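You operate a simulated robot arm through the tools that you are given. There is no shell and no other tool. Be economical: measure what you need, move in short steps, check, and stop when the job is done.

Carry out the task below with a simulated robot arm. There is one attempt and no reset: what you move stays moved.

TASK
Drain the beaker, press the sample can and put it in the white tray that the display names.
Fine: blue lever open to 0 ML and shut again before you press; red lever DOWN, then UP; slide OUT to reach the can.
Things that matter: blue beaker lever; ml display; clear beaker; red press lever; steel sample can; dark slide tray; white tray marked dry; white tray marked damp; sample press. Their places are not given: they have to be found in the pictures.

It is judged by the outcome, as a careful person would: the job done as asked, and still so three seconds after it is handed in. It fails if anything else is knocked over, pushed out of place, dropped, spilled or broken.

THE ROBOT
A 7-joint arm with a two-finger parallel gripper, fixed in place. Base frame: the origin is at the foot of the arm, x ahead of it, y to its left, z up; the work surface is at about z = 784. Lengths are in mm, angles in rad, forces in N, time in s.
With the tool pointing down near the work surface it reaches from about 300 to 700 mm from the base axis. Its first joint turns from -1.152 to 1.152 rad. Payload 1.57 kg.
Tool frame: the origin (TCP) lies between the finger pads and is the grasp point; the fingertips stand 30 mm ahead of it; z points along the fingers, y is the line along which they close. The gripper opens to 110 mm. The fingers are 24 mm wide and 12 mm thick; the gripper's body (48 by 112 mm) begins 78 mm behind the TCP.
Orientation is that of the tool frame in the base frame, as [roll, pitch, yaw] about the fixed x, y, z axes, in that order (R = Rz(yaw) Ry(pitch) Rx(roll)). With the fingers straight down and closing along the base's y, the tool's x points along the base's -x, its y along +y and its z along -z.

THE INTERFACE
- The arm moves only by the tool servo_tool. Its arguments are lists of equal length, an entry for each row: "xyz": the shift along the tool's x, y, z in cm, a list of three; "rotation": the turn, a rotation vector about the tool's x, y, z in rad, a list of three. In form: {"xyz": [[dx, dy, dz], ...], "rotation": [[rx, ry, rz], ...]}. A call has 1 to 12 rows; each row shifts and turns the commanded pose from where the row before left it, along the tool's axes as they then stand. "gripper" is the finger opening in cm, from 0 to 11, set as the call begins (left out, the last holds). A row lasts 0.2 s, in which the tool goes at most 50 mm and 0.15 rad; a call with a longer step from one row to the next is refused whole, and so is a gripper value outside its range. A pose out of reach is approached as far as the arm can. The call stops where the force on the tool passes 90 N (or 10 N more than at its start, if that is more) or the arm is blocked; 0.2 s more then pass. The fingers move at their own pace (about 108 mm/s each) and stop on an object; they squeeze with about 24 N. The grip force told is the motor's: it shows also when the fingers shut on nothing. Time passes only in rows, and 0.2 s behind the last, so rows that do not move let the fingers close. It gives the time, the measured TCP pose, the force on the tool (base axes), the opening and the grip force at its end, in the units of the frame above (readings bear some noise), and new pictures: "views" is both (left out), scene, wrist or none.
- Cameras (640 x 400 px; columns grow to the right, rows downward): "scene" is fixed at [177.3, -404.6, 1398.2]; the picture's right is [0.63, -0.78, 0.00], its down [-0.47, -0.38, -0.80] and it looks along [0.62, 0.50, -0.60] (base axes); focal length 313 px, centre (320, 200). "wrist" rides on the gripper at [-36, 0, -80] in the tool frame; the picture's right is [0.00, -1.00, 0.00], its down [0.97, 0.00, -0.24] and it looks along [0.24, 0.00, 0.97] (tool axes); focal length 218 px, centre (320, 200).
- pixel_to_xyz(camera, pixels): for up to 12 pixels [column, row] of the newest picture of that camera ("zoom" is the newest enlarged one), the place [x, y, z] in the base frame of the surface seen there, good to about 2 mm. No time passes.
- zoom(camera, box): a new picture of the part [left, top, right, bottom] of that camera's present view, enlarged. No time passes.
- hand_in(): hands the job in; it is judged then, once.

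Work in short steps. Measure before you move; look again where a grasp or a placing could have gone wrong, and mend it. You have 80 turns and 120 pictures in all, those below and enlarged ones among them. Open the gripper and draw the arm clear of the work before you hand the job in, unless the task says otherwise; then end with one line.

The tools are called after ">>>" as a command line: name --argument value ..., lists and objects as JSON in quotes. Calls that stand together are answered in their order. servo_tool: Moves the arm, as the interface text tells. Its arguments: {"type":"object","properties":{"xyz":{"type":"array","items":{"type":"array","items":{"type":"number"}}},"rotation":{"type":"array","items":{"type":"array","items":{"type":"number"}}},"gripper":{"type":"number"},"views":{"type":"string","enum":["both","scene","wrist","none"]}},"required":["xyz","rotation"]} The other tools are called the same way: pixel_to_xyz (camera, pixels) gives the place of the surface under pixels of a picture; zoom (camera, box) takes an enlarged picture of a part of a camera's view; hand_in () hands the job in.

At the start:

```text
time: 0.0
eef_pos: [387.4, -180.4, 1227.2]
tcp_rot: [3.141, 0.0, -3.141]
force: [0.2, -0.2, -0.6]
width: 110.0
finger_force: 0.1
```

scene: 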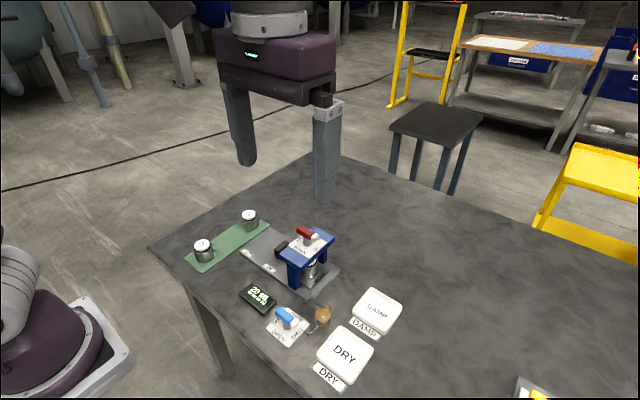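
wrist: 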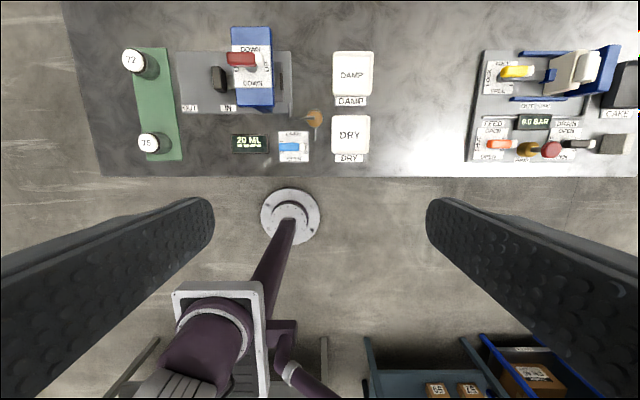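

I zoom on the press, display and levers to read them.

>>> zoom --camera "scene" --box '[230, 210, 410, 390]'

>>> zoom --camera "wrist" --box '[110, 20, 390, 180]'

>>> pixel_to_xyz --camera "wrist" --pixels '[[290, 146], [242, 59], [219, 79], [352, 75], [350, 135], [314, 118], [280, 84], [252, 90], [134, 60], [250, 142], [190, 95], [300, 160]]'

```text
2.22 times, centred on (320, 300) of scene
```

zoom: 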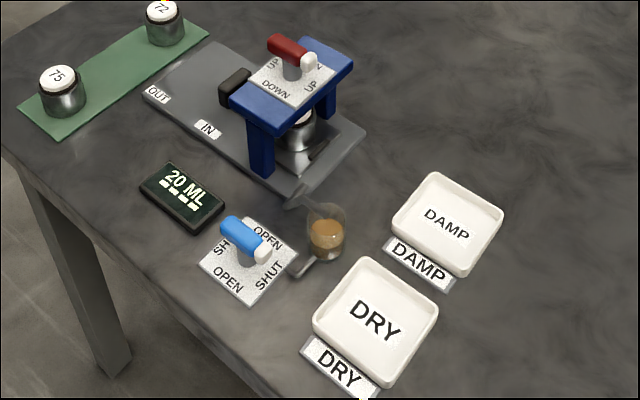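

```text
2.29 times, centred on (250, 100) of wrist
```

zoom: 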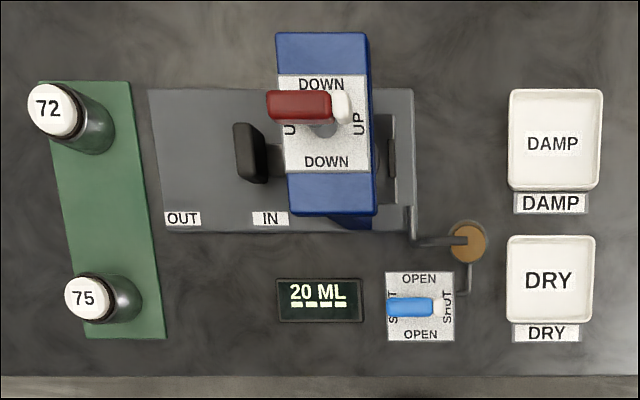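

```text
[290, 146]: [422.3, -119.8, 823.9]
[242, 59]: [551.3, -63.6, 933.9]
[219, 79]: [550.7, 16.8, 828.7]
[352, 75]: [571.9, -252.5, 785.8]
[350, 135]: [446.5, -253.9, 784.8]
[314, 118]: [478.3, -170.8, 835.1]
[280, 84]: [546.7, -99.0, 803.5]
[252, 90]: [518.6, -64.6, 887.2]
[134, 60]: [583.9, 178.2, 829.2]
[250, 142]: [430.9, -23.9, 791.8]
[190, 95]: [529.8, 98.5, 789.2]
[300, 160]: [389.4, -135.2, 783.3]
```

The blue lever lies along y (SHUT), near (422,-120,824). I measure it more closely on an enlarged scene view.

>>> zoom --camera "scene" --box '[260, 290, 340, 350]'

>>> zoom --camera "scene" --box '[260, 220, 350, 300]'

```text
6.67 times, centred on (300, 320) of scene
```

zoom: 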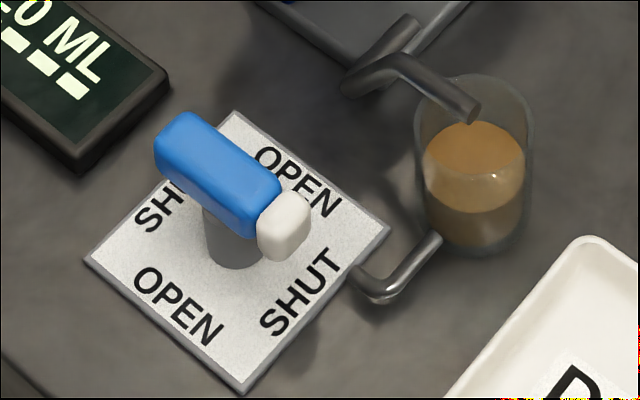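

```text
5.00 times, centred on (305, 260) of scene
```

zoom: 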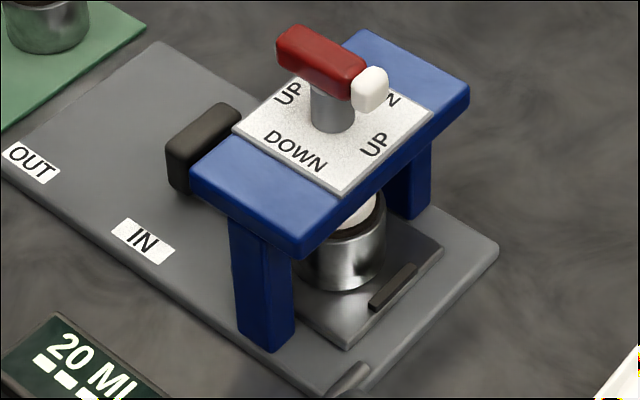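

>>> pixel_to_xyz --camera "scene" --pixels '[[278.2, 309.5], [294.7, 321.5], [287.5, 329], [310, 324.5], [288, 348.5], [265.5, 329], [299, 229], [315.4, 237], [307.4, 244.5], [326, 242], [309, 257.5], [288.5, 245.4]]'

>>> pixel_to_xyz --camera "scene" --pixels '[[313.5, 262.4], [310, 273], [285, 243], [276, 250], [279, 255], [322, 316], [325, 330], [323, 307], [374, 308], [345, 353], [250, 215], [203, 245]]'

```text
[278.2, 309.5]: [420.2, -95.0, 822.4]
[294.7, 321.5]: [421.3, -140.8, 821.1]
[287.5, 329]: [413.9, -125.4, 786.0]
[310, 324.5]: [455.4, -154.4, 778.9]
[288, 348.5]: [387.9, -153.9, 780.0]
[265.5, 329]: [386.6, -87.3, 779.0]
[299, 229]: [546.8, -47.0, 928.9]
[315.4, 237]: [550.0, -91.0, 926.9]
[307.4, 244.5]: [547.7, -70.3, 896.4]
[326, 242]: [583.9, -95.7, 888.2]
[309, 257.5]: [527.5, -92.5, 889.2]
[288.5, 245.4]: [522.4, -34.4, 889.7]
```

```text
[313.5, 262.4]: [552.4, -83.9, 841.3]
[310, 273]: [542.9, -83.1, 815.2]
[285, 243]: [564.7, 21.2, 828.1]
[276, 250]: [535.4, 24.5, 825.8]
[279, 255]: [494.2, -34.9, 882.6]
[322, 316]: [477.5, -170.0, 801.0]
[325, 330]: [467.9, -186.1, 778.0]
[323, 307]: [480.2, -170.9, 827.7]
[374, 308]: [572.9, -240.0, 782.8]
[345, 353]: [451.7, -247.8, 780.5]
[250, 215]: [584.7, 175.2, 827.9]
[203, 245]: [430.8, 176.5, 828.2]
```

Blue pivot is at about (421,-120), bar along y, top z≈824. I go above it and turn the tool 90° so the fingers close along x.

>>> servo_tool --xyz '[[-1.7, 3, 0], [-1.7, 3, 0], [0, 0, 3], [0, 0, 3], [0, 0, 3], [0, 0, 3], [0, 0, 3], [0, 0, 3], [0, 0, 3], [0, 0, 3], [0, 0, 3], [0, 0, 3]]' --rotation '[[0, 0, 0], [0, 0, 0.1428], [0, 0, 0.1428], [0, 0, 0.1428], [0, 0, 0.1428], [0, 0, 0.1428], [0, 0, 0.1428], [0, 0, 0.1428], [0, 0, 0.1428], [0, 0, 0.1428], [0, 0, 0.1428], [0, 0, 0.1428]]' --gripper 5

```text
time: 2.6
eef_pos: [421.3, -121.4, 928.6]
tcp_rot: [-3.141, -0.001, 1.567]
force: [-0.5, -0.9, -0.2]
width: 50.2
finger_force: 0.1
```

scene: 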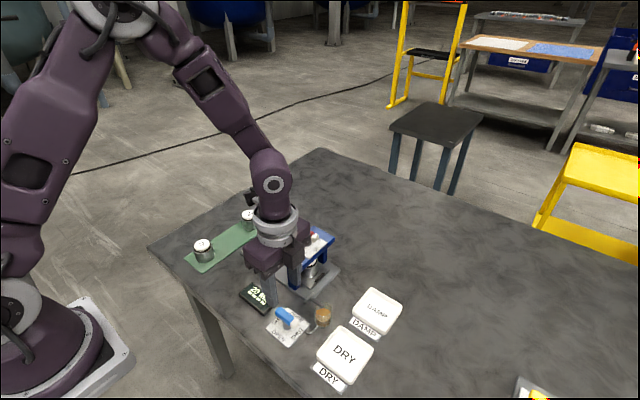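
wrist: 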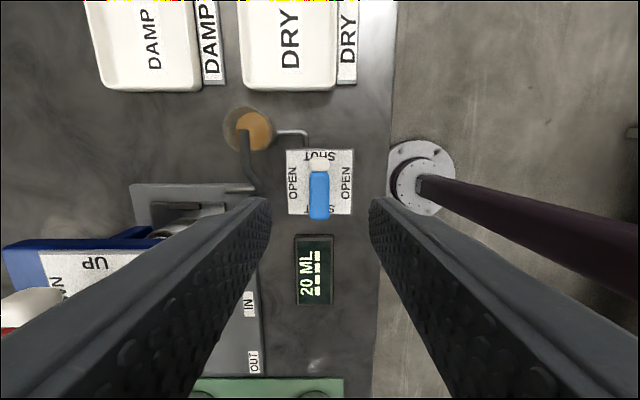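

Tool is centred over the bar. I descend to z≈838 and close.

>>> servo_tool --xyz '[[0, 0, 3], [0, 0, 3], [0, 0, 3]]' --rotation '[[0, 0, 0], [0, 0, 0], [0, 0, 0]]' --views "none"

>>> servo_tool --xyz '[[0, 0, 0], [0, 0, 0], [0, 0, 0]]' --rotation '[[0, 0, 0], [0, 0, 0], [0, 0, 0]]' --gripper 0.5

```text
time: 3.4
eef_pos: [420.0, -119.0, 836.6]
tcp_rot: [-3.141, 0.0, 1.571]
force: [0.8, -0.2, -0.5]
width: 50.0
finger_force: 0.0
```

```text
time: 4.2
eef_pos: [421.0, -119.7, 836.2]
tcp_rot: [3.14, 0.002, 1.573]
force: [19.1, 0.8, -20.9]
width: 19.7
finger_force: 33.3
```

scene: 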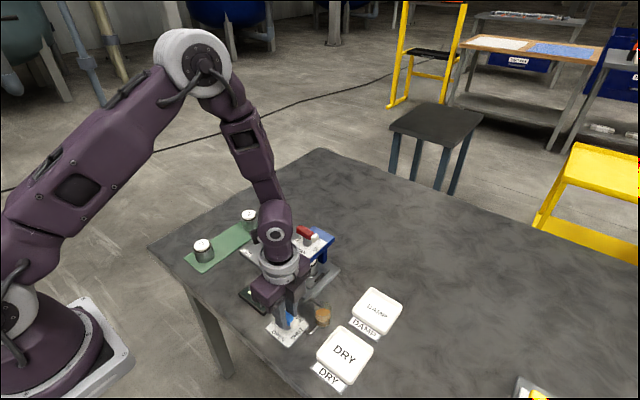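
wrist: 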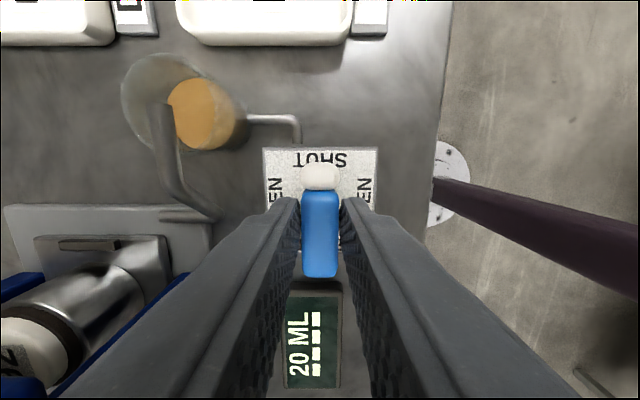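

Gripped (width 19.7). I turn the lever by about half, and watch the force.

>>> servo_tool --xyz '[[0, 0, 0], [0, 0, 0], [0, 0, 0], [0, 0, 0], [0, 0, 0], [0, 0, 0]]' --rotation '[[0, 0, -0.13], [0, 0, -0.13], [0, 0, -0.13], [0, 0, -0.13], [0, 0, -0.13], [0, 0, -0.13]]' --views "wrist"

```text
time: 5.6
eef_pos: [422.1, -119.9, 837.0]
tcp_rot: [-3.141, -0.001, 2.352]
force: [8.0, 15.0, 14.9]
width: 19.5
finger_force: 8.3
```

wrist: 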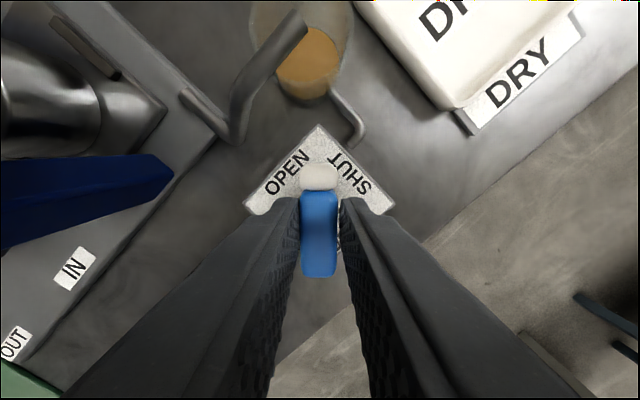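

The lever turns with the gripper; I finish the 90° turn to OPEN.

>>> servo_tool --xyz '[[0, 0, 0], [0, 0, 0], [0, 0, 0], [0, 0, 0], [0, 0, 0], [0, 0, 0], [0, 0, 0]]' --rotation '[[0, 0, -0.13], [0, 0, -0.13], [0, 0, -0.13], [0, 0, -0.13], [0, 0, -0.13], [0, 0, -0.13], [0, 0, 0]]'

>>> zoom --camera "scene" --box '[230, 260, 350, 350]'

```text
time: 7.2
eef_pos: [422.6, -121.3, 837.8]
tcp_rot: [3.141, -0.002, 3.133]
force: [-0.9, 15.6, -0.9]
width: 19.2
finger_force: 8.2
```

scene: 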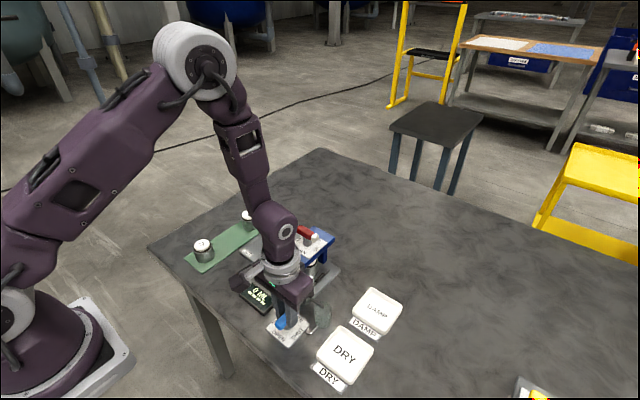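
wrist: 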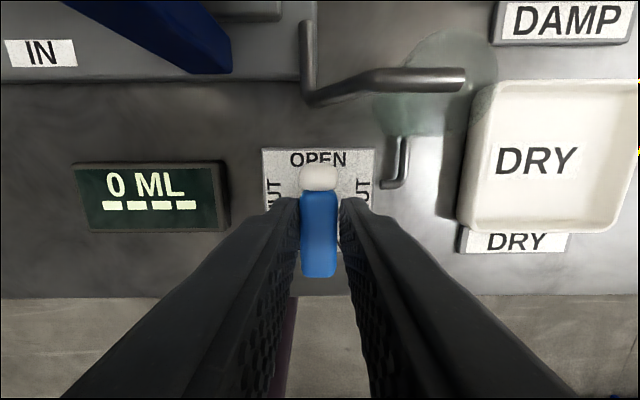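

```text
4.44 times, centred on (290, 305) of scene
```

zoom: 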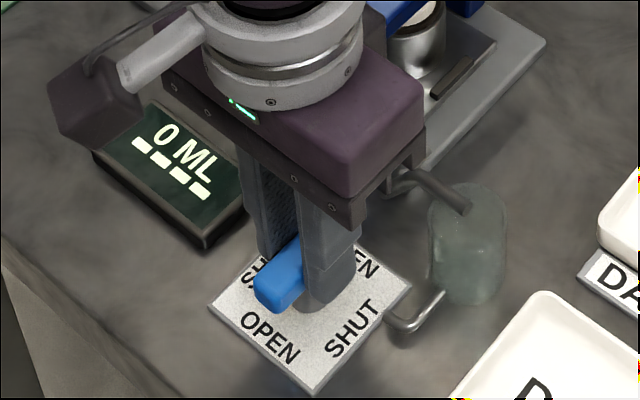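

Display reads 0 ML and the beaker is empty. I turn the lever back to SHUT.

>>> servo_tool --xyz '[[0, 0, 0], [0, 0, 0], [0, 0, 0], [0, 0, 0], [0, 0, 0], [0, 0, 0], [0, 0, 0], [0, 0, 0], [0, 0, 0], [0, 0, 0], [0, 0, 0], [0, 0, 0]]' --rotation '[[0, 0, 0.142], [0, 0, 0.142], [0, 0, 0.142], [0, 0, 0.142], [0, 0, 0.142], [0, 0, 0.142], [0, 0, 0.142], [0, 0, 0.142], [0, 0, 0.142], [0, 0, 0.142], [0, 0, 0.146], [0, 0, 0]]' --views "wrist"

```text
time: 9.8
eef_pos: [421.9, -122.1, 837.3]
tcp_rot: [-3.142, 0.001, 1.564]
force: [-2.7, -0.9, 38.1]
width: 17.8
finger_force: 32.2
```

wrist: 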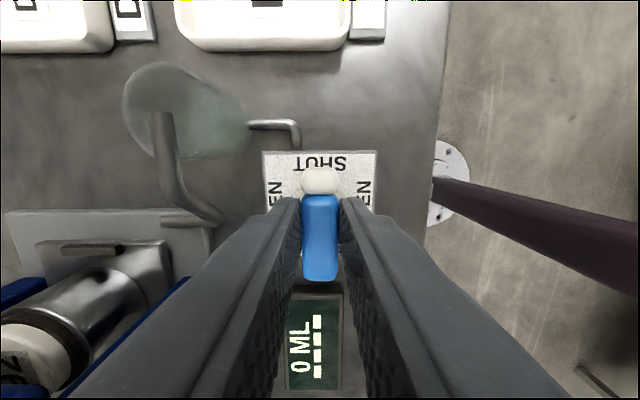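

Lever is at SHUT with 0 ML. I release, rise, then move above the red lever near (551,-67).

>>> servo_tool --xyz '[[0, 0, 0], [0, 0, 0], [0, 0, -2], [0, 0, -4.5], [0, 0, -4.5], [0, 0, -4.5], [0, 0, -4.5], [1.8, 4.3, 0], [1.8, 4.3, 0], [1.9, 4.3, 0], [0, 0, 0]]' --rotation '[[0, 0, 0], [0, 0, 0], [0, 0, 0], [0, 0, 0], [0, 0, 0], [0, 0, 0], [0, 0, 0], [0, 0, 0], [0, 0, 0], [0, 0, 0], [0, 0, 0]]' --gripper 5

>>> zoom --camera "scene" --box '[230, 260, 350, 350]'

```text
time: 12.2
eef_pos: [550.0, -66.3, 1036.2]
tcp_rot: [3.141, 0.0, 1.564]
force: [1.3, -0.6, -0.6]
width: 49.7
finger_force: 0.0
```

scene: 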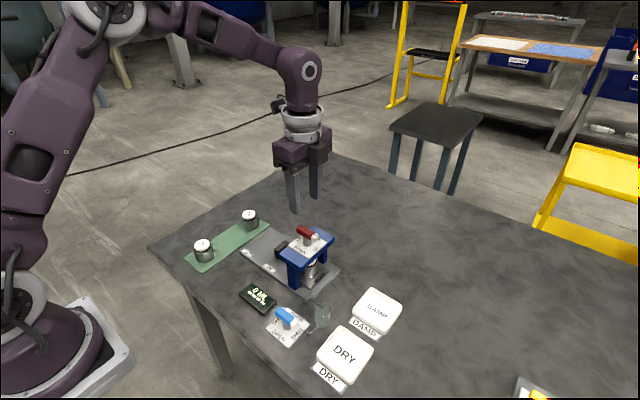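
wrist: 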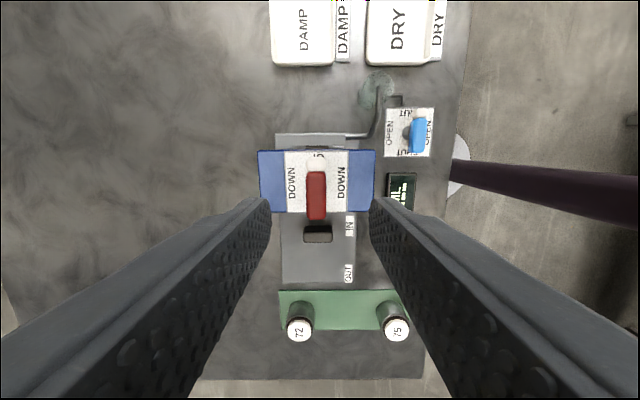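

```text
4.44 times, centred on (290, 305) of scene
```

zoom: 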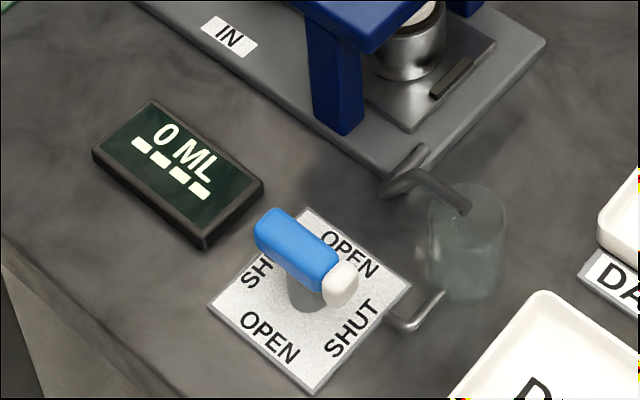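

Shut confirmed. I measure the red bar in the wrist picture.

>>> pixel_to_xyz --camera "wrist" --pixels '[[317, 176], [317, 195], [317, 215], [309, 195], [324, 195], [317, 166], [292, 183], [341, 183]]'

>>> zoom --camera "wrist" --box '[256, 130, 384, 250]'

```text
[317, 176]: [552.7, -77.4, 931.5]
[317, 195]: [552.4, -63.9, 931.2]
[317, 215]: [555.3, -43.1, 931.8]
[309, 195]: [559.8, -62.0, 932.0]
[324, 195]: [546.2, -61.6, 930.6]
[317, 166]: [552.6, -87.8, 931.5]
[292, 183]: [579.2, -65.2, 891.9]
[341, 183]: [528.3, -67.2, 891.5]
```

```text
3.33 times, centred on (320, 190) of wrist
```

zoom: 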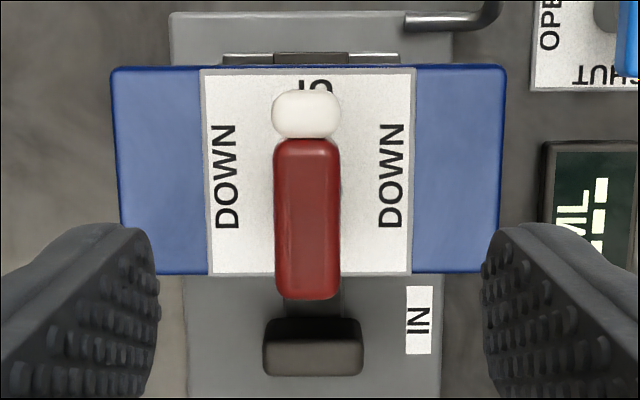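

Red pivot at (553,-66), top 931. I descend to z≈944 and grip.

>>> servo_tool --xyz '[[0, 0.3, 3], [0, 0, 3.1], [0, 0, 3.1], [0, 0, 0]]' --rotation '[[0, 0, 0.003], [0, 0, 0], [0, 0, 0], [0, 0, 0]]' --views "none"

>>> servo_tool --xyz '[[0, 0, 0], [0, 0, 0], [0, 0, 0]]' --rotation '[[0, 0, 0], [0, 0, 0], [0, 0, 0]]' --gripper 0.5

```text
time: 13.2
eef_pos: [554.3, -67.3, 942.7]
tcp_rot: [-3.141, 0.0, 1.561]
force: [-0.3, -0.3, 0.3]
width: 50.1
finger_force: 0.0
```

```text
time: 14.0
eef_pos: [554.4, -68.3, 944.3]
tcp_rot: [3.14, -0.001, 1.563]
force: [12.0, -1.5, -7.7]
width: 19.9
finger_force: 33.0
```

scene: 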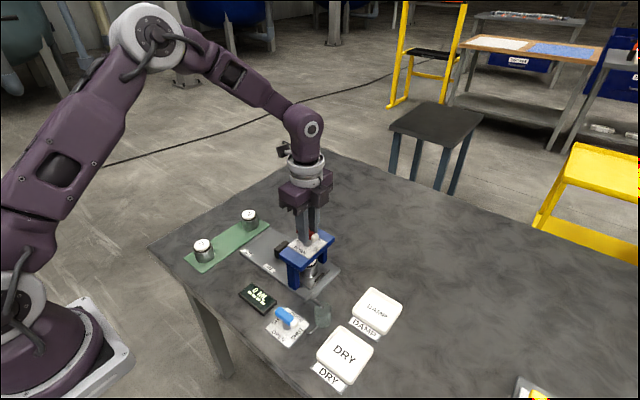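
wrist: 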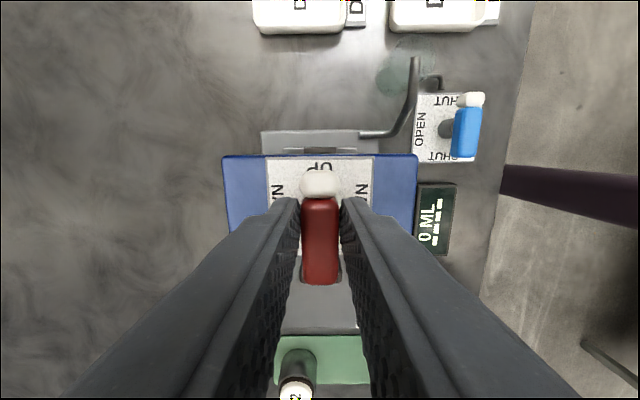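

Gripped. I turn the red lever 90° to DOWN.

>>> servo_tool --xyz '[[0, 0, 0], [0, 0, 0], [0, 0, 0], [0, 0, 0], [0, 0, 0], [0, 0, 0], [0, 0, 0], [0, 0, 0], [0, 0, 0], [0, 0, 0], [0, 0, 0], [0, 0, 0]]' --rotation '[[0, 0, -0.142], [0, 0, -0.142], [0, 0, -0.142], [0, 0, -0.142], [0, 0, -0.142], [0, 0, -0.142], [0, 0, -0.142], [0, 0, -0.142], [0, 0, -0.142], [0, 0, -0.142], [0, 0, -0.15], [0, 0, 0]]'

>>> zoom --camera "scene" --box '[230, 220, 350, 310]'

```text
time: 16.6
eef_pos: [554.7, -66.0, 945.5]
tcp_rot: [3.141, 0.001, 3.138]
force: [17.6, 27.2, 8.3]
width: 18.0
finger_force: 32.7
```

scene: 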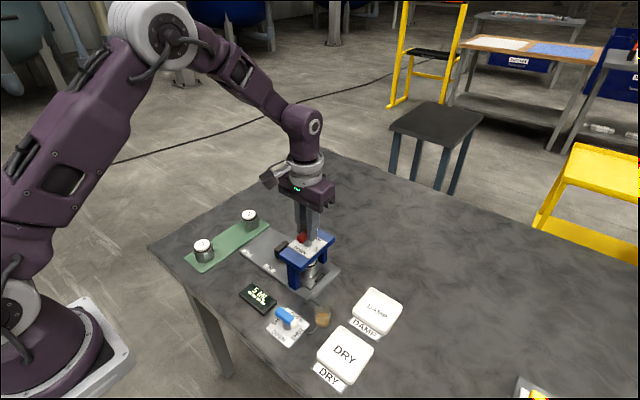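
wrist: 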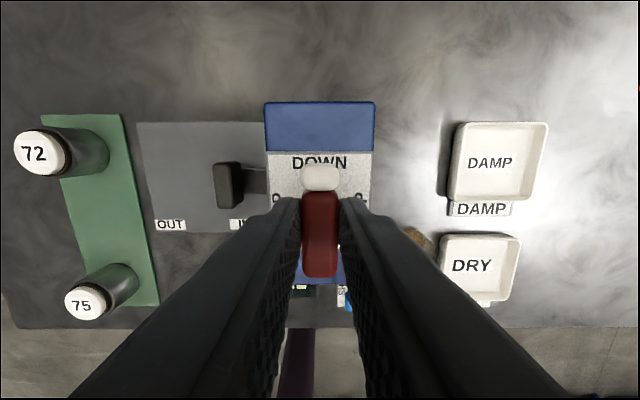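

```text
4.44 times, centred on (290, 265) of scene
```

zoom: 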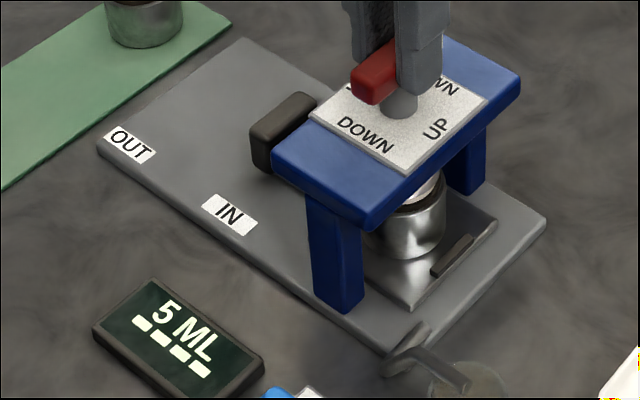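

Liquid runs into the beaker: 5 ML. I wait with the lever down until the display settles.

>>> servo_tool --xyz '[[0, 0, 0], [0, 0, 0], [0, 0, 0], [0, 0, 0], [0, 0, 0], [0, 0, 0], [0, 0, 0], [0, 0, 0], [0, 0, 0], [0, 0, 0], [0, 0, 0], [0, 0, 0]]' --rotation '[[0, 0, 0], [0, 0, 0], [0, 0, 0], [0, 0, 0], [0, 0, 0], [0, 0, 0], [0, 0, 0], [0, 0, 0], [0, 0, 0], [0, 0, 0], [0, 0, 0], [0, 0, 0]]' --views "none"

>>> zoom --camera "scene" --box '[230, 240, 350, 330]'

```text
time: 19.2
eef_pos: [553.3, -65.0, 945.9]
tcp_rot: [3.14, 0.003, 3.135]
force: [13.8, 30.5, 19.8]
width: 17.6
finger_force: 33.0
```

```text
4.44 times, centred on (290, 285) of scene
```

zoom: 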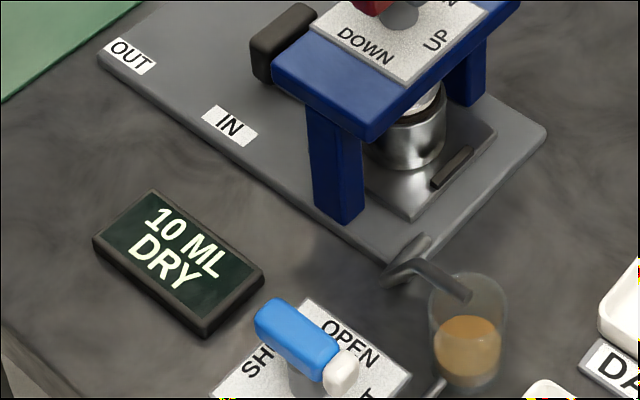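

Display says 10 ML DRY. I check it is stable before lifting.

>>> servo_tool --xyz '[[0, 0, 0], [0, 0, 0], [0, 0, 0], [0, 0, 0], [0, 0, 0], [0, 0, 0], [0, 0, 0], [0, 0, 0]]' --rotation '[[0, 0, 0], [0, 0, 0], [0, 0, 0], [0, 0, 0], [0, 0, 0], [0, 0, 0], [0, 0, 0], [0, 0, 0]]' --views "none"

>>> zoom --camera "scene" --box '[230, 240, 350, 330]'

```text
time: 21.0
eef_pos: [554.6, -65.8, 945.4]
tcp_rot: [3.138, 0.001, 3.133]
force: [14.1, 31.4, 20.2]
width: 17.8
finger_force: 32.5
```

```text
4.44 times, centred on (290, 285) of scene
```

zoom: 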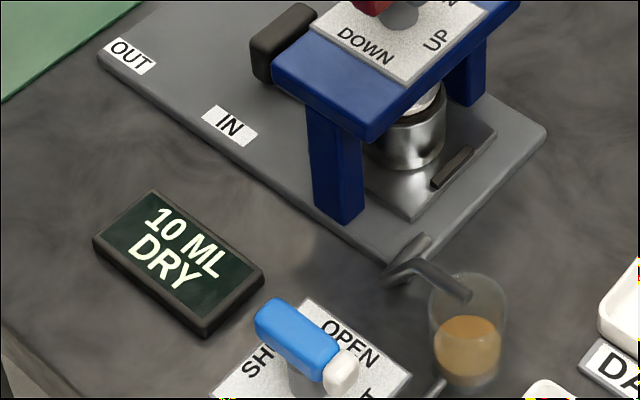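

Stable at DRY. I turn the red lever back to UP, then release.

>>> servo_tool --xyz '[[0, 0, 0], [0, 0, 0], [0, 0, 0], [0, 0, 0], [0, 0, 0], [0, 0, 0], [0, 0, 0], [0, 0, 0], [0, 0, 0], [0, 0, 0], [0, 0, 0], [0, 0, 0]]' --rotation '[[0, 0, 0.142], [0, 0, 0.142], [0, 0, 0.142], [0, 0, 0.142], [0, 0, 0.142], [0, 0, 0.142], [0, 0, 0.142], [0, 0, 0.142], [0, 0, 0.142], [0, 0, 0.142], [0, 0, 0.146], [0, 0, 0]]' --views "none"

>>> servo_tool --xyz '[[0, 0, 0], [0, 0, 0], [0, 0, -2], [0, 0, -3], [0, 0, -4], [0, 0, 0]]' --rotation '[[0, 0, 0], [0, 0, 0], [0, 0, 0], [0, 0, 0], [0, 0, 0], [0, 0, 0]]' --gripper 5

>>> zoom --camera "scene" --box '[240, 220, 360, 310]'

```text
time: 23.6
eef_pos: [553.9, -66.0, 945.1]
tcp_rot: [3.141, -0.002, 1.563]
force: [18.2, 30.6, 20.6]
width: 17.6
finger_force: 32.5
```

```text
time: 25.0
eef_pos: [556.1, -66.9, 1032.8]
tcp_rot: [-3.141, 0.0, 1.565]
force: [-0.5, -0.3, 0.2]
width: 50.0
finger_force: 0.1
```

scene: 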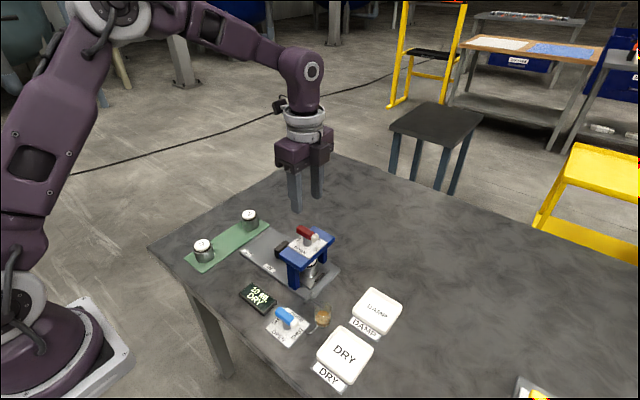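
wrist: 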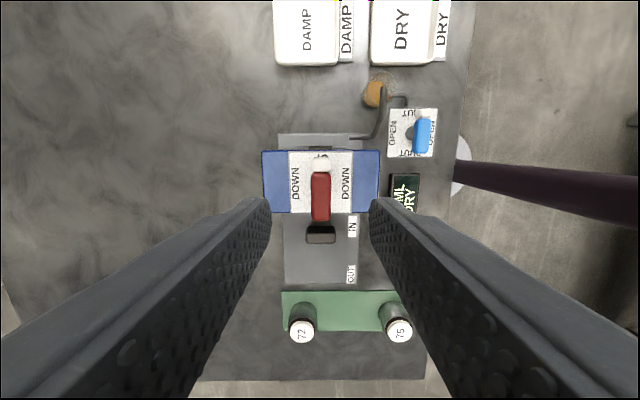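

```text
4.44 times, centred on (300, 265) of scene
```

zoom: 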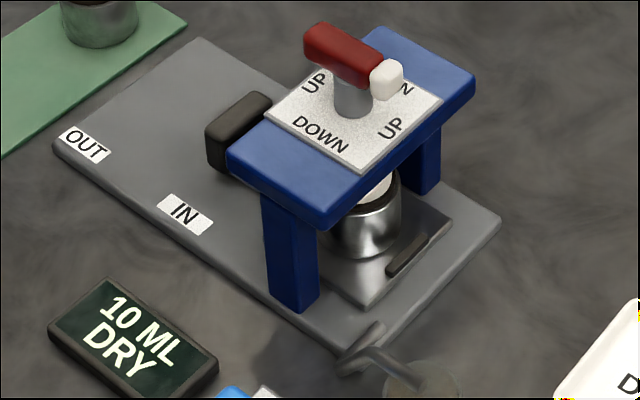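

Red lever is UP. Now I measure the dark slide handle and the OUT/IN marks.

>>> zoom --camera "wrist" --box '[256, 200, 384, 340]'

>>> pixel_to_xyz --camera "wrist" --pixels '[[307, 238], [321, 238], [335, 238], [321, 230], [321, 243], [352, 227], [351, 273], [320, 289], [320, 213], [320, 260], [285, 260], [356, 260]]'

>>> pixel_to_xyz --camera "scene" --pixels '[[281, 249], [282, 252], [287, 241], [277, 247], [310, 277], [313, 261], [307, 272], [316, 288]]'

```text
2.86 times, centred on (320, 270) of wrist
```

zoom: 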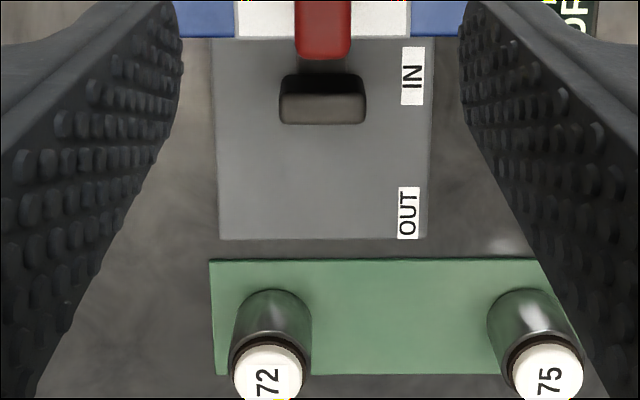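

```text
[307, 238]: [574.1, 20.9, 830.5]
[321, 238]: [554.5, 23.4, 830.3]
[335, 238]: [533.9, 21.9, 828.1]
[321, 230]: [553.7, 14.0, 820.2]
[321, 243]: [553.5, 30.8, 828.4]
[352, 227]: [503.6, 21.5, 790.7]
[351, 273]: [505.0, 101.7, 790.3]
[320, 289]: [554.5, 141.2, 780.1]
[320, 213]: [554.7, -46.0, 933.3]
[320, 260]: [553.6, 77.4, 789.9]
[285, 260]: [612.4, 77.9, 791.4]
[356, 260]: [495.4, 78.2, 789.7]
```

```text
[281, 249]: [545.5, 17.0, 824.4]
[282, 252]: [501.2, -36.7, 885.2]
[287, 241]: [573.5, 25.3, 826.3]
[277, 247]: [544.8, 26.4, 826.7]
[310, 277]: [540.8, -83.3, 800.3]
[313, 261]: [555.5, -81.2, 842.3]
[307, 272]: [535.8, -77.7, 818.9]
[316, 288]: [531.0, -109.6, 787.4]
```

Handle centre (554,23), 40 mm wide in x, top z 830; OUT is 80 mm in +y. I go over it and descend to TCP z≈832.

>>> servo_tool --xyz '[[4.6, -0.1, 0], [4.7, 0, 0], [0, 0, 4.5], [0, 0, 4.5], [0, 0, 4.5], [0, 0, 4.5], [0, 0, 2], [0, 0, 0]]' --rotation '[[0, 0, 0.005], [0, 0, 0], [0, 0, 0], [0, 0, 0], [0, 0, 0], [0, 0, 0], [0, 0, 0], [0, 0, 0]]' --gripper 7

```text
time: 26.8
eef_pos: [553.6, 25.9, 836.9]
tcp_rot: [-3.141, 0.0, 1.56]
force: [0.1, -0.7, -0.2]
width: 70.3
finger_force: 0.1
```

scene: 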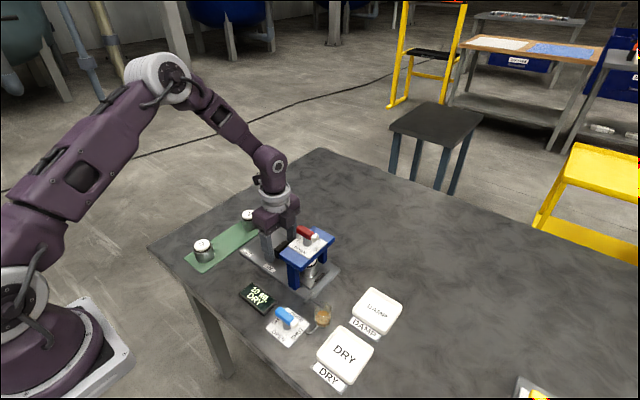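
wrist: 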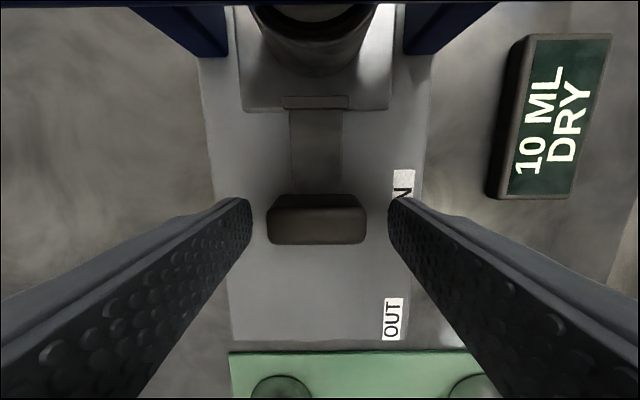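

The fingers straddle the handle. I lower 5 mm, close, then pull slowly.

>>> servo_tool --xyz '[[0, 0, 0.5], [0, 0, 0], [0, 0, 0], [0, 0, 0]]' --rotation '[[0, 0, 0.01], [0, 0, 0], [0, 0, 0], [0, 0, 0]]' --gripper 3 --views "none"

>>> servo_tool --xyz '[[0.8, 0, 0], [0.8, 0, 0], [0.8, 0, 0], [0.8, 0, 0], [0.8, 0, 0], [0, 0, 0]]' --rotation '[[0, 0, 0], [0, 0, 0], [0, 0, 0], [0, 0, 0], [0, 0, 0], [0, 0, 0]]'

```text
time: 27.8
eef_pos: [555.1, 26.0, 831.2]
tcp_rot: [3.137, 0.0, 1.551]
force: [4.9, 6.2, 35.4]
width: 44.0
finger_force: 45.2
```

```text
time: 29.2
eef_pos: [555.7, 66.7, 829.8]
tcp_rot: [3.141, 0.001, 1.55]
force: [5.3, 1.4, 34.3]
width: 44.1
finger_force: 45.5
```

scene: 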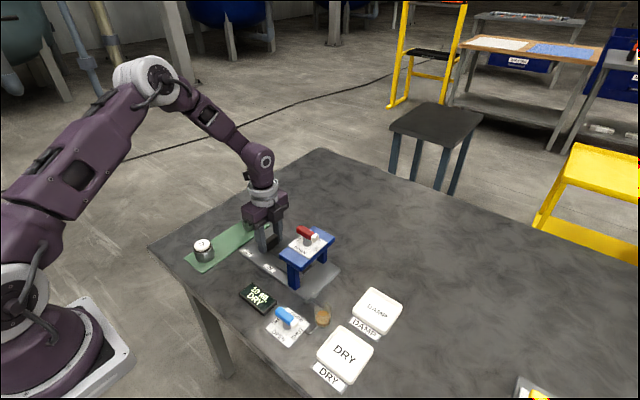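
wrist: 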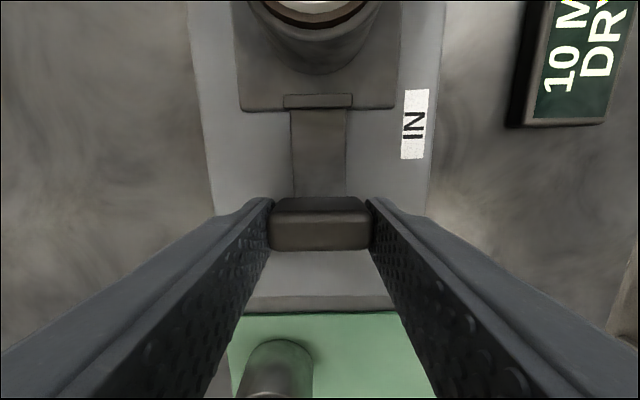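

Slide follows. I pull the other 40 mm.

>>> servo_tool --xyz '[[0.8, 0, 0], [0.8, 0, 0], [0.8, 0, 0], [0.8, 0, 0], [0.7, 0, 0], [0, 0, 0]]' --rotation '[[0, 0, 0], [0, 0, 0], [0, 0, 0], [0, 0, 0], [0, 0, 0], [0, 0, 0]]'

```text
time: 30.6
eef_pos: [554.8, 105.5, 830.0]
tcp_rot: [-3.139, 0.001, 1.551]
force: [-5.4, -0.7, 35.0]
width: 44.0
finger_force: 44.7
```

scene: 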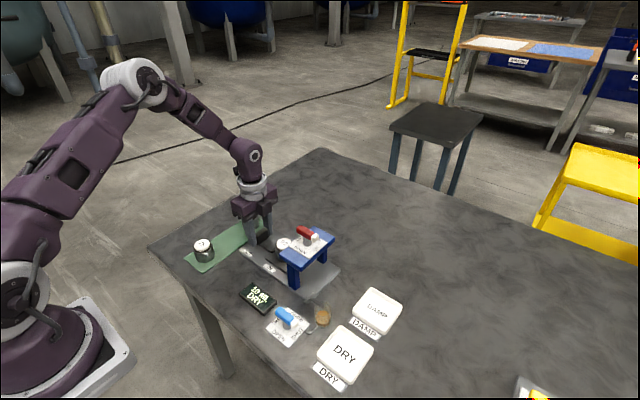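
wrist: 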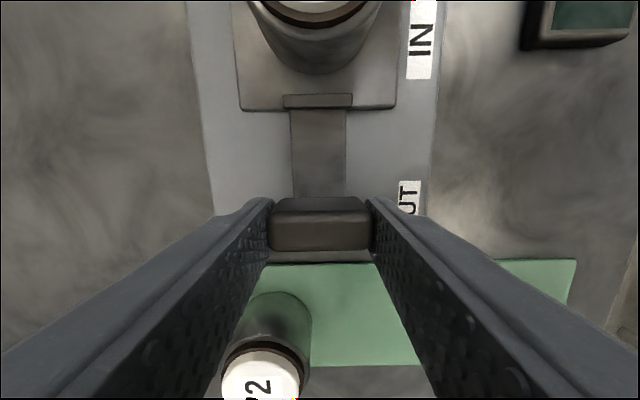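

Handle at the OUT mark. I release, rise and look at the can from above.

>>> servo_tool --xyz '[[0.2, 0, 0], [0, 0, 0], [0, 0, -4], [0, 0, -4.5], [0, 0, -4.5], [-3, 0, -2], [-3, 0, 0], [0, 0, 0]]' --rotation '[[0, 0, 0.01], [0, 0, 0.01], [0, 0, 0], [0, 0, 0], [0, 0, 0], [0, 0, 0], [0, 0, 0], [0, 0, 0]]' --gripper 7

```text
time: 32.4
eef_pos: [553.8, 46.8, 980.3]
tcp_rot: [3.142, 0.002, 1.529]
force: [-0.2, -0.1, -0.7]
width: 70.3
finger_force: 0.0
```

scene: 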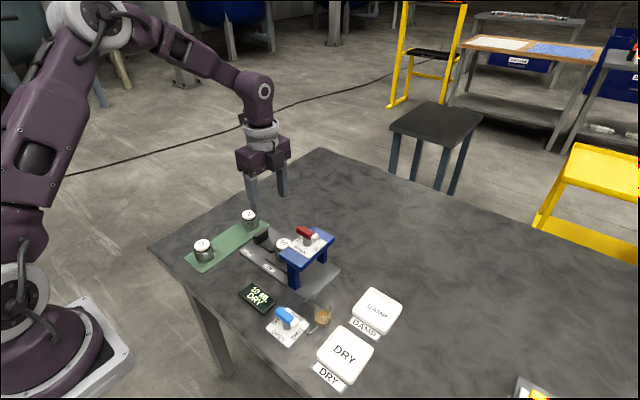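
wrist: 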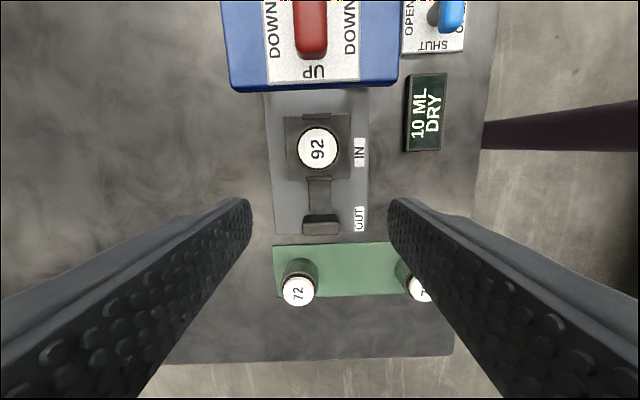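

Can 92 is out, at (317,149) in the wrist view. I measure it, and the DRY tray.

>>> zoom --camera "wrist" --box '[270, 90, 370, 190]'

>>> pixel_to_xyz --camera "wrist" --pixels '[[317, 149], [300, 149], [335, 149], [317, 132], [317, 164], [290, 172], [345, 172], [322, 216]]'

>>> pixel_to_xyz --camera "scene" --pixels '[[345, 326], [373, 347], [347, 382], [317, 352], [345, 353], [332, 340], [358, 366]]'

>>> zoom --camera "scene" --box '[300, 310, 400, 395]'

```text
4.00 times, centred on (320, 140) of wrist
```

zoom: 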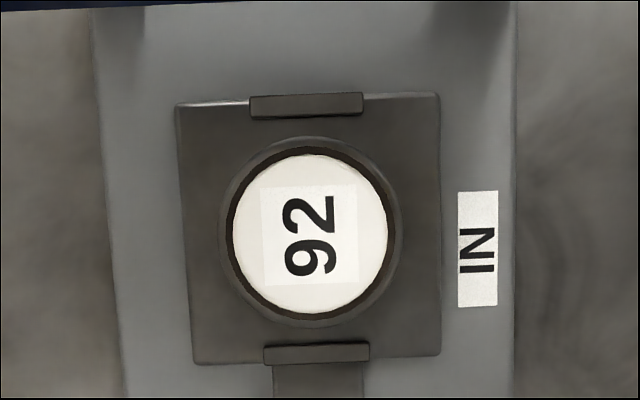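

```text
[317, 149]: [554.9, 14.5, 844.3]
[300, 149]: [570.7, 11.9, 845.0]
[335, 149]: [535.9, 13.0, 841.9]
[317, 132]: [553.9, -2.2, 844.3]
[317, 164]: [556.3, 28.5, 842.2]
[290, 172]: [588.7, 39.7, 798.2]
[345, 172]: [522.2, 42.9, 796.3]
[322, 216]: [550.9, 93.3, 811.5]
```

```text
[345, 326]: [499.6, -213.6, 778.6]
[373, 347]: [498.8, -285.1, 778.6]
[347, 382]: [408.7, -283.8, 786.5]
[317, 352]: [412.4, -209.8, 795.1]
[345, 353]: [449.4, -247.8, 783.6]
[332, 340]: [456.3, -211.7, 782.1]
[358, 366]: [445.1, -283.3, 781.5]
```

```text
4.71 times, centred on (350, 352) of scene
```

zoom: 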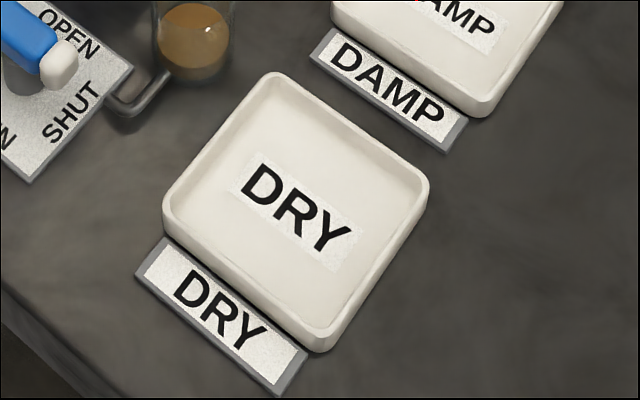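

Can centre (554.5,13.5), top 844, base 797; DRY tray centre ≈(452,-249), floor 786. I align yaw and descend around the can.

>>> servo_tool --xyz '[[0, 0, 0], [-3.3, 0.05, 0], [0, 0, 4.5], [0, 0, 4.5], [0, 0, 3], [0, 0, 0]]' --rotation '[[0, 0, -0.042], [0, 0, 0], [0, 0, 0], [0, 0, 0], [0, 0, 0], [0, 0, 0]]' --gripper 7

```text
time: 33.8
eef_pos: [553.2, 14.8, 861.2]
tcp_rot: [3.141, 0.0, 1.572]
force: [-0.2, 0.1, -0.2]
width: 70.0
finger_force: 0.0
```

scene: 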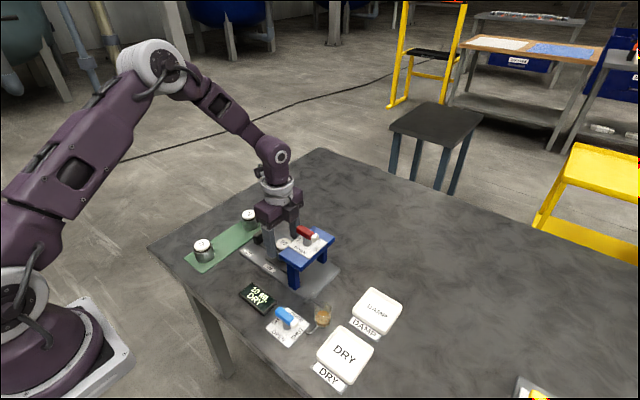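
wrist: 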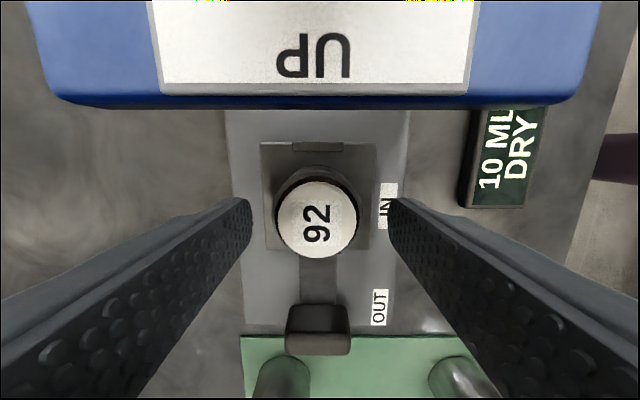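

Can lies between the fingers. I lower 24 mm and grip.

>>> servo_tool --xyz '[[-0.1, 0.1, 1.2], [0, 0, 1.2], [0, 0, 0]]' --rotation '[[0, 0, 0], [0, 0, 0], [0, 0, 0]]' --views "none"

>>> servo_tool --xyz '[[0, 0, 0], [0, 0, 0], [0, 0, 0], [0, 0, -1], [0, 0, -1], [0, 0, 0]]' --rotation '[[0, 0, 0], [0, 0, 0], [0, 0, 0], [0, 0, 0], [0, 0, 0], [0, 0, 0]]' --gripper 3

```text
time: 34.6
eef_pos: [553.7, 12.8, 837.8]
tcp_rot: [3.14, 0.0, 1.571]
force: [-1.8, -0.3, 0.5]
width: 70.0
finger_force: 0.1
```

```text
time: 36.0
eef_pos: [554.9, 12.9, 856.8]
tcp_rot: [3.141, -0.001, 1.574]
force: [-0.3, 1.1, -1.3]
width: 46.6
finger_force: 23.5
```

scene: 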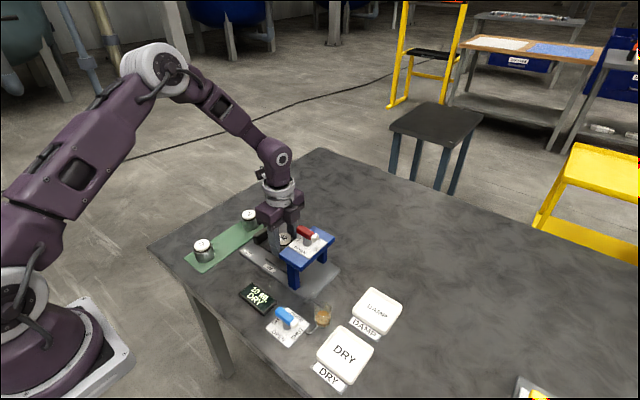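
wrist: 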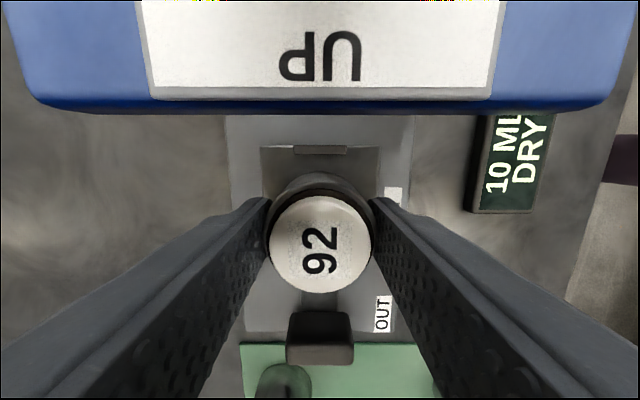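

Can held (width 46.6) and lifted off. I rise straight up to z≈1040, then go over the press to the DRY tray.

>>> servo_tool --xyz '[[0, 0, -3], [0, 0, -4], [0, 0, -4], [0, 0, -4], [0, 0, -3.5], [-3.74, -1.47, 0], [-3.74, -1.47, 0], [-3.74, -1.47, 0], [-3.74, -1.47, 0], [-3.74, -1.47, 0], [-3.74, -1.47, 0], [-3.74, -1.47, 0]]' --rotation '[[0, 0, 0], [0, 0, 0], [0, 0, 0], [0, 0, 0], [0, 0, 0], [0, 0, 0], [0, 0, 0], [0, 0, 0], [0, 0, 0], [0, 0, 0], [0, 0, 0], [0, 0, 0]]'

```text
time: 38.6
eef_pos: [453.4, -249.5, 1038.2]
tcp_rot: [3.141, 0.0, 1.572]
force: [-0.3, -0.1, -1.1]
width: 46.4
finger_force: 24.0
```

scene: 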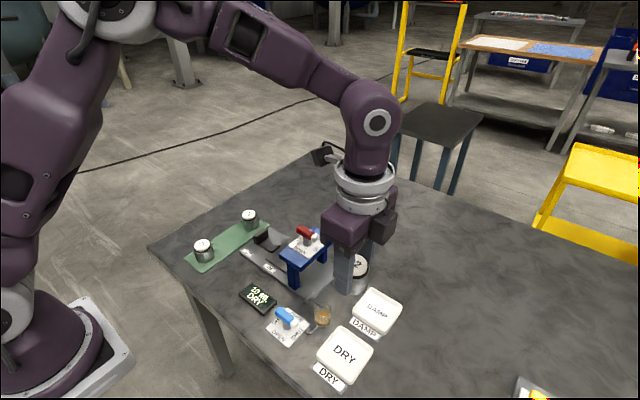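
wrist: 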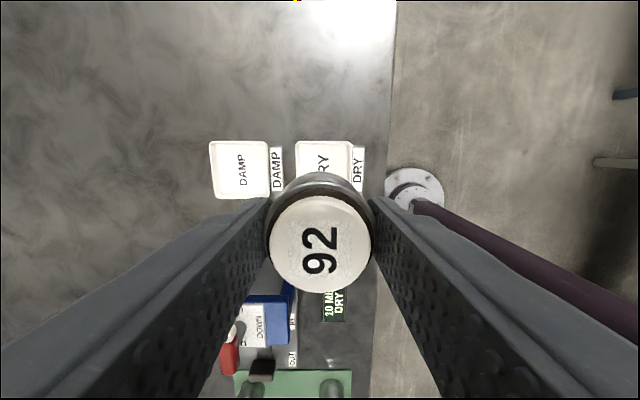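

I measure the tray edges from here before lowering.

>>> pixel_to_xyz --camera "wrist" --pixels '[[297, 150], [300, 150], [305, 150], [349, 150], [345, 150], [340, 150], [322, 142], [322, 145], [322, 150], [322, 165]]'

>>> zoom --camera "wrist" --box '[270, 120, 390, 210]'

```text
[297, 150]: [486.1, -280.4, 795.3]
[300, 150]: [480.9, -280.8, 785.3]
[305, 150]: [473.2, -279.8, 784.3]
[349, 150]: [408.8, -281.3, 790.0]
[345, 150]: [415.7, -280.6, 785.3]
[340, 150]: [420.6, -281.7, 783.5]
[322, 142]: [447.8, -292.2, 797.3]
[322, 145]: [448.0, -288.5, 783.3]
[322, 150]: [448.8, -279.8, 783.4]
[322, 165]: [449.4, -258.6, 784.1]
```

```text
4.44 times, centred on (330, 165) of wrist
```

zoom: 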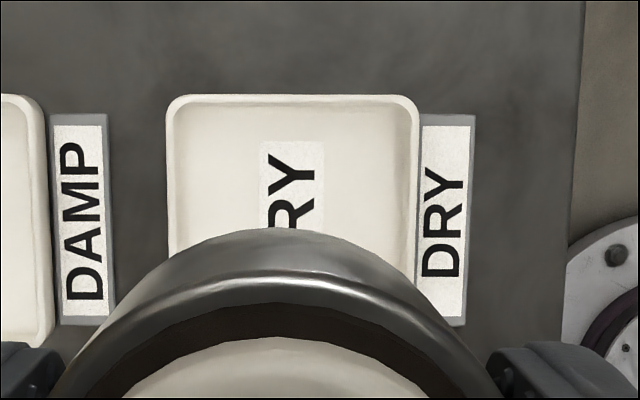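

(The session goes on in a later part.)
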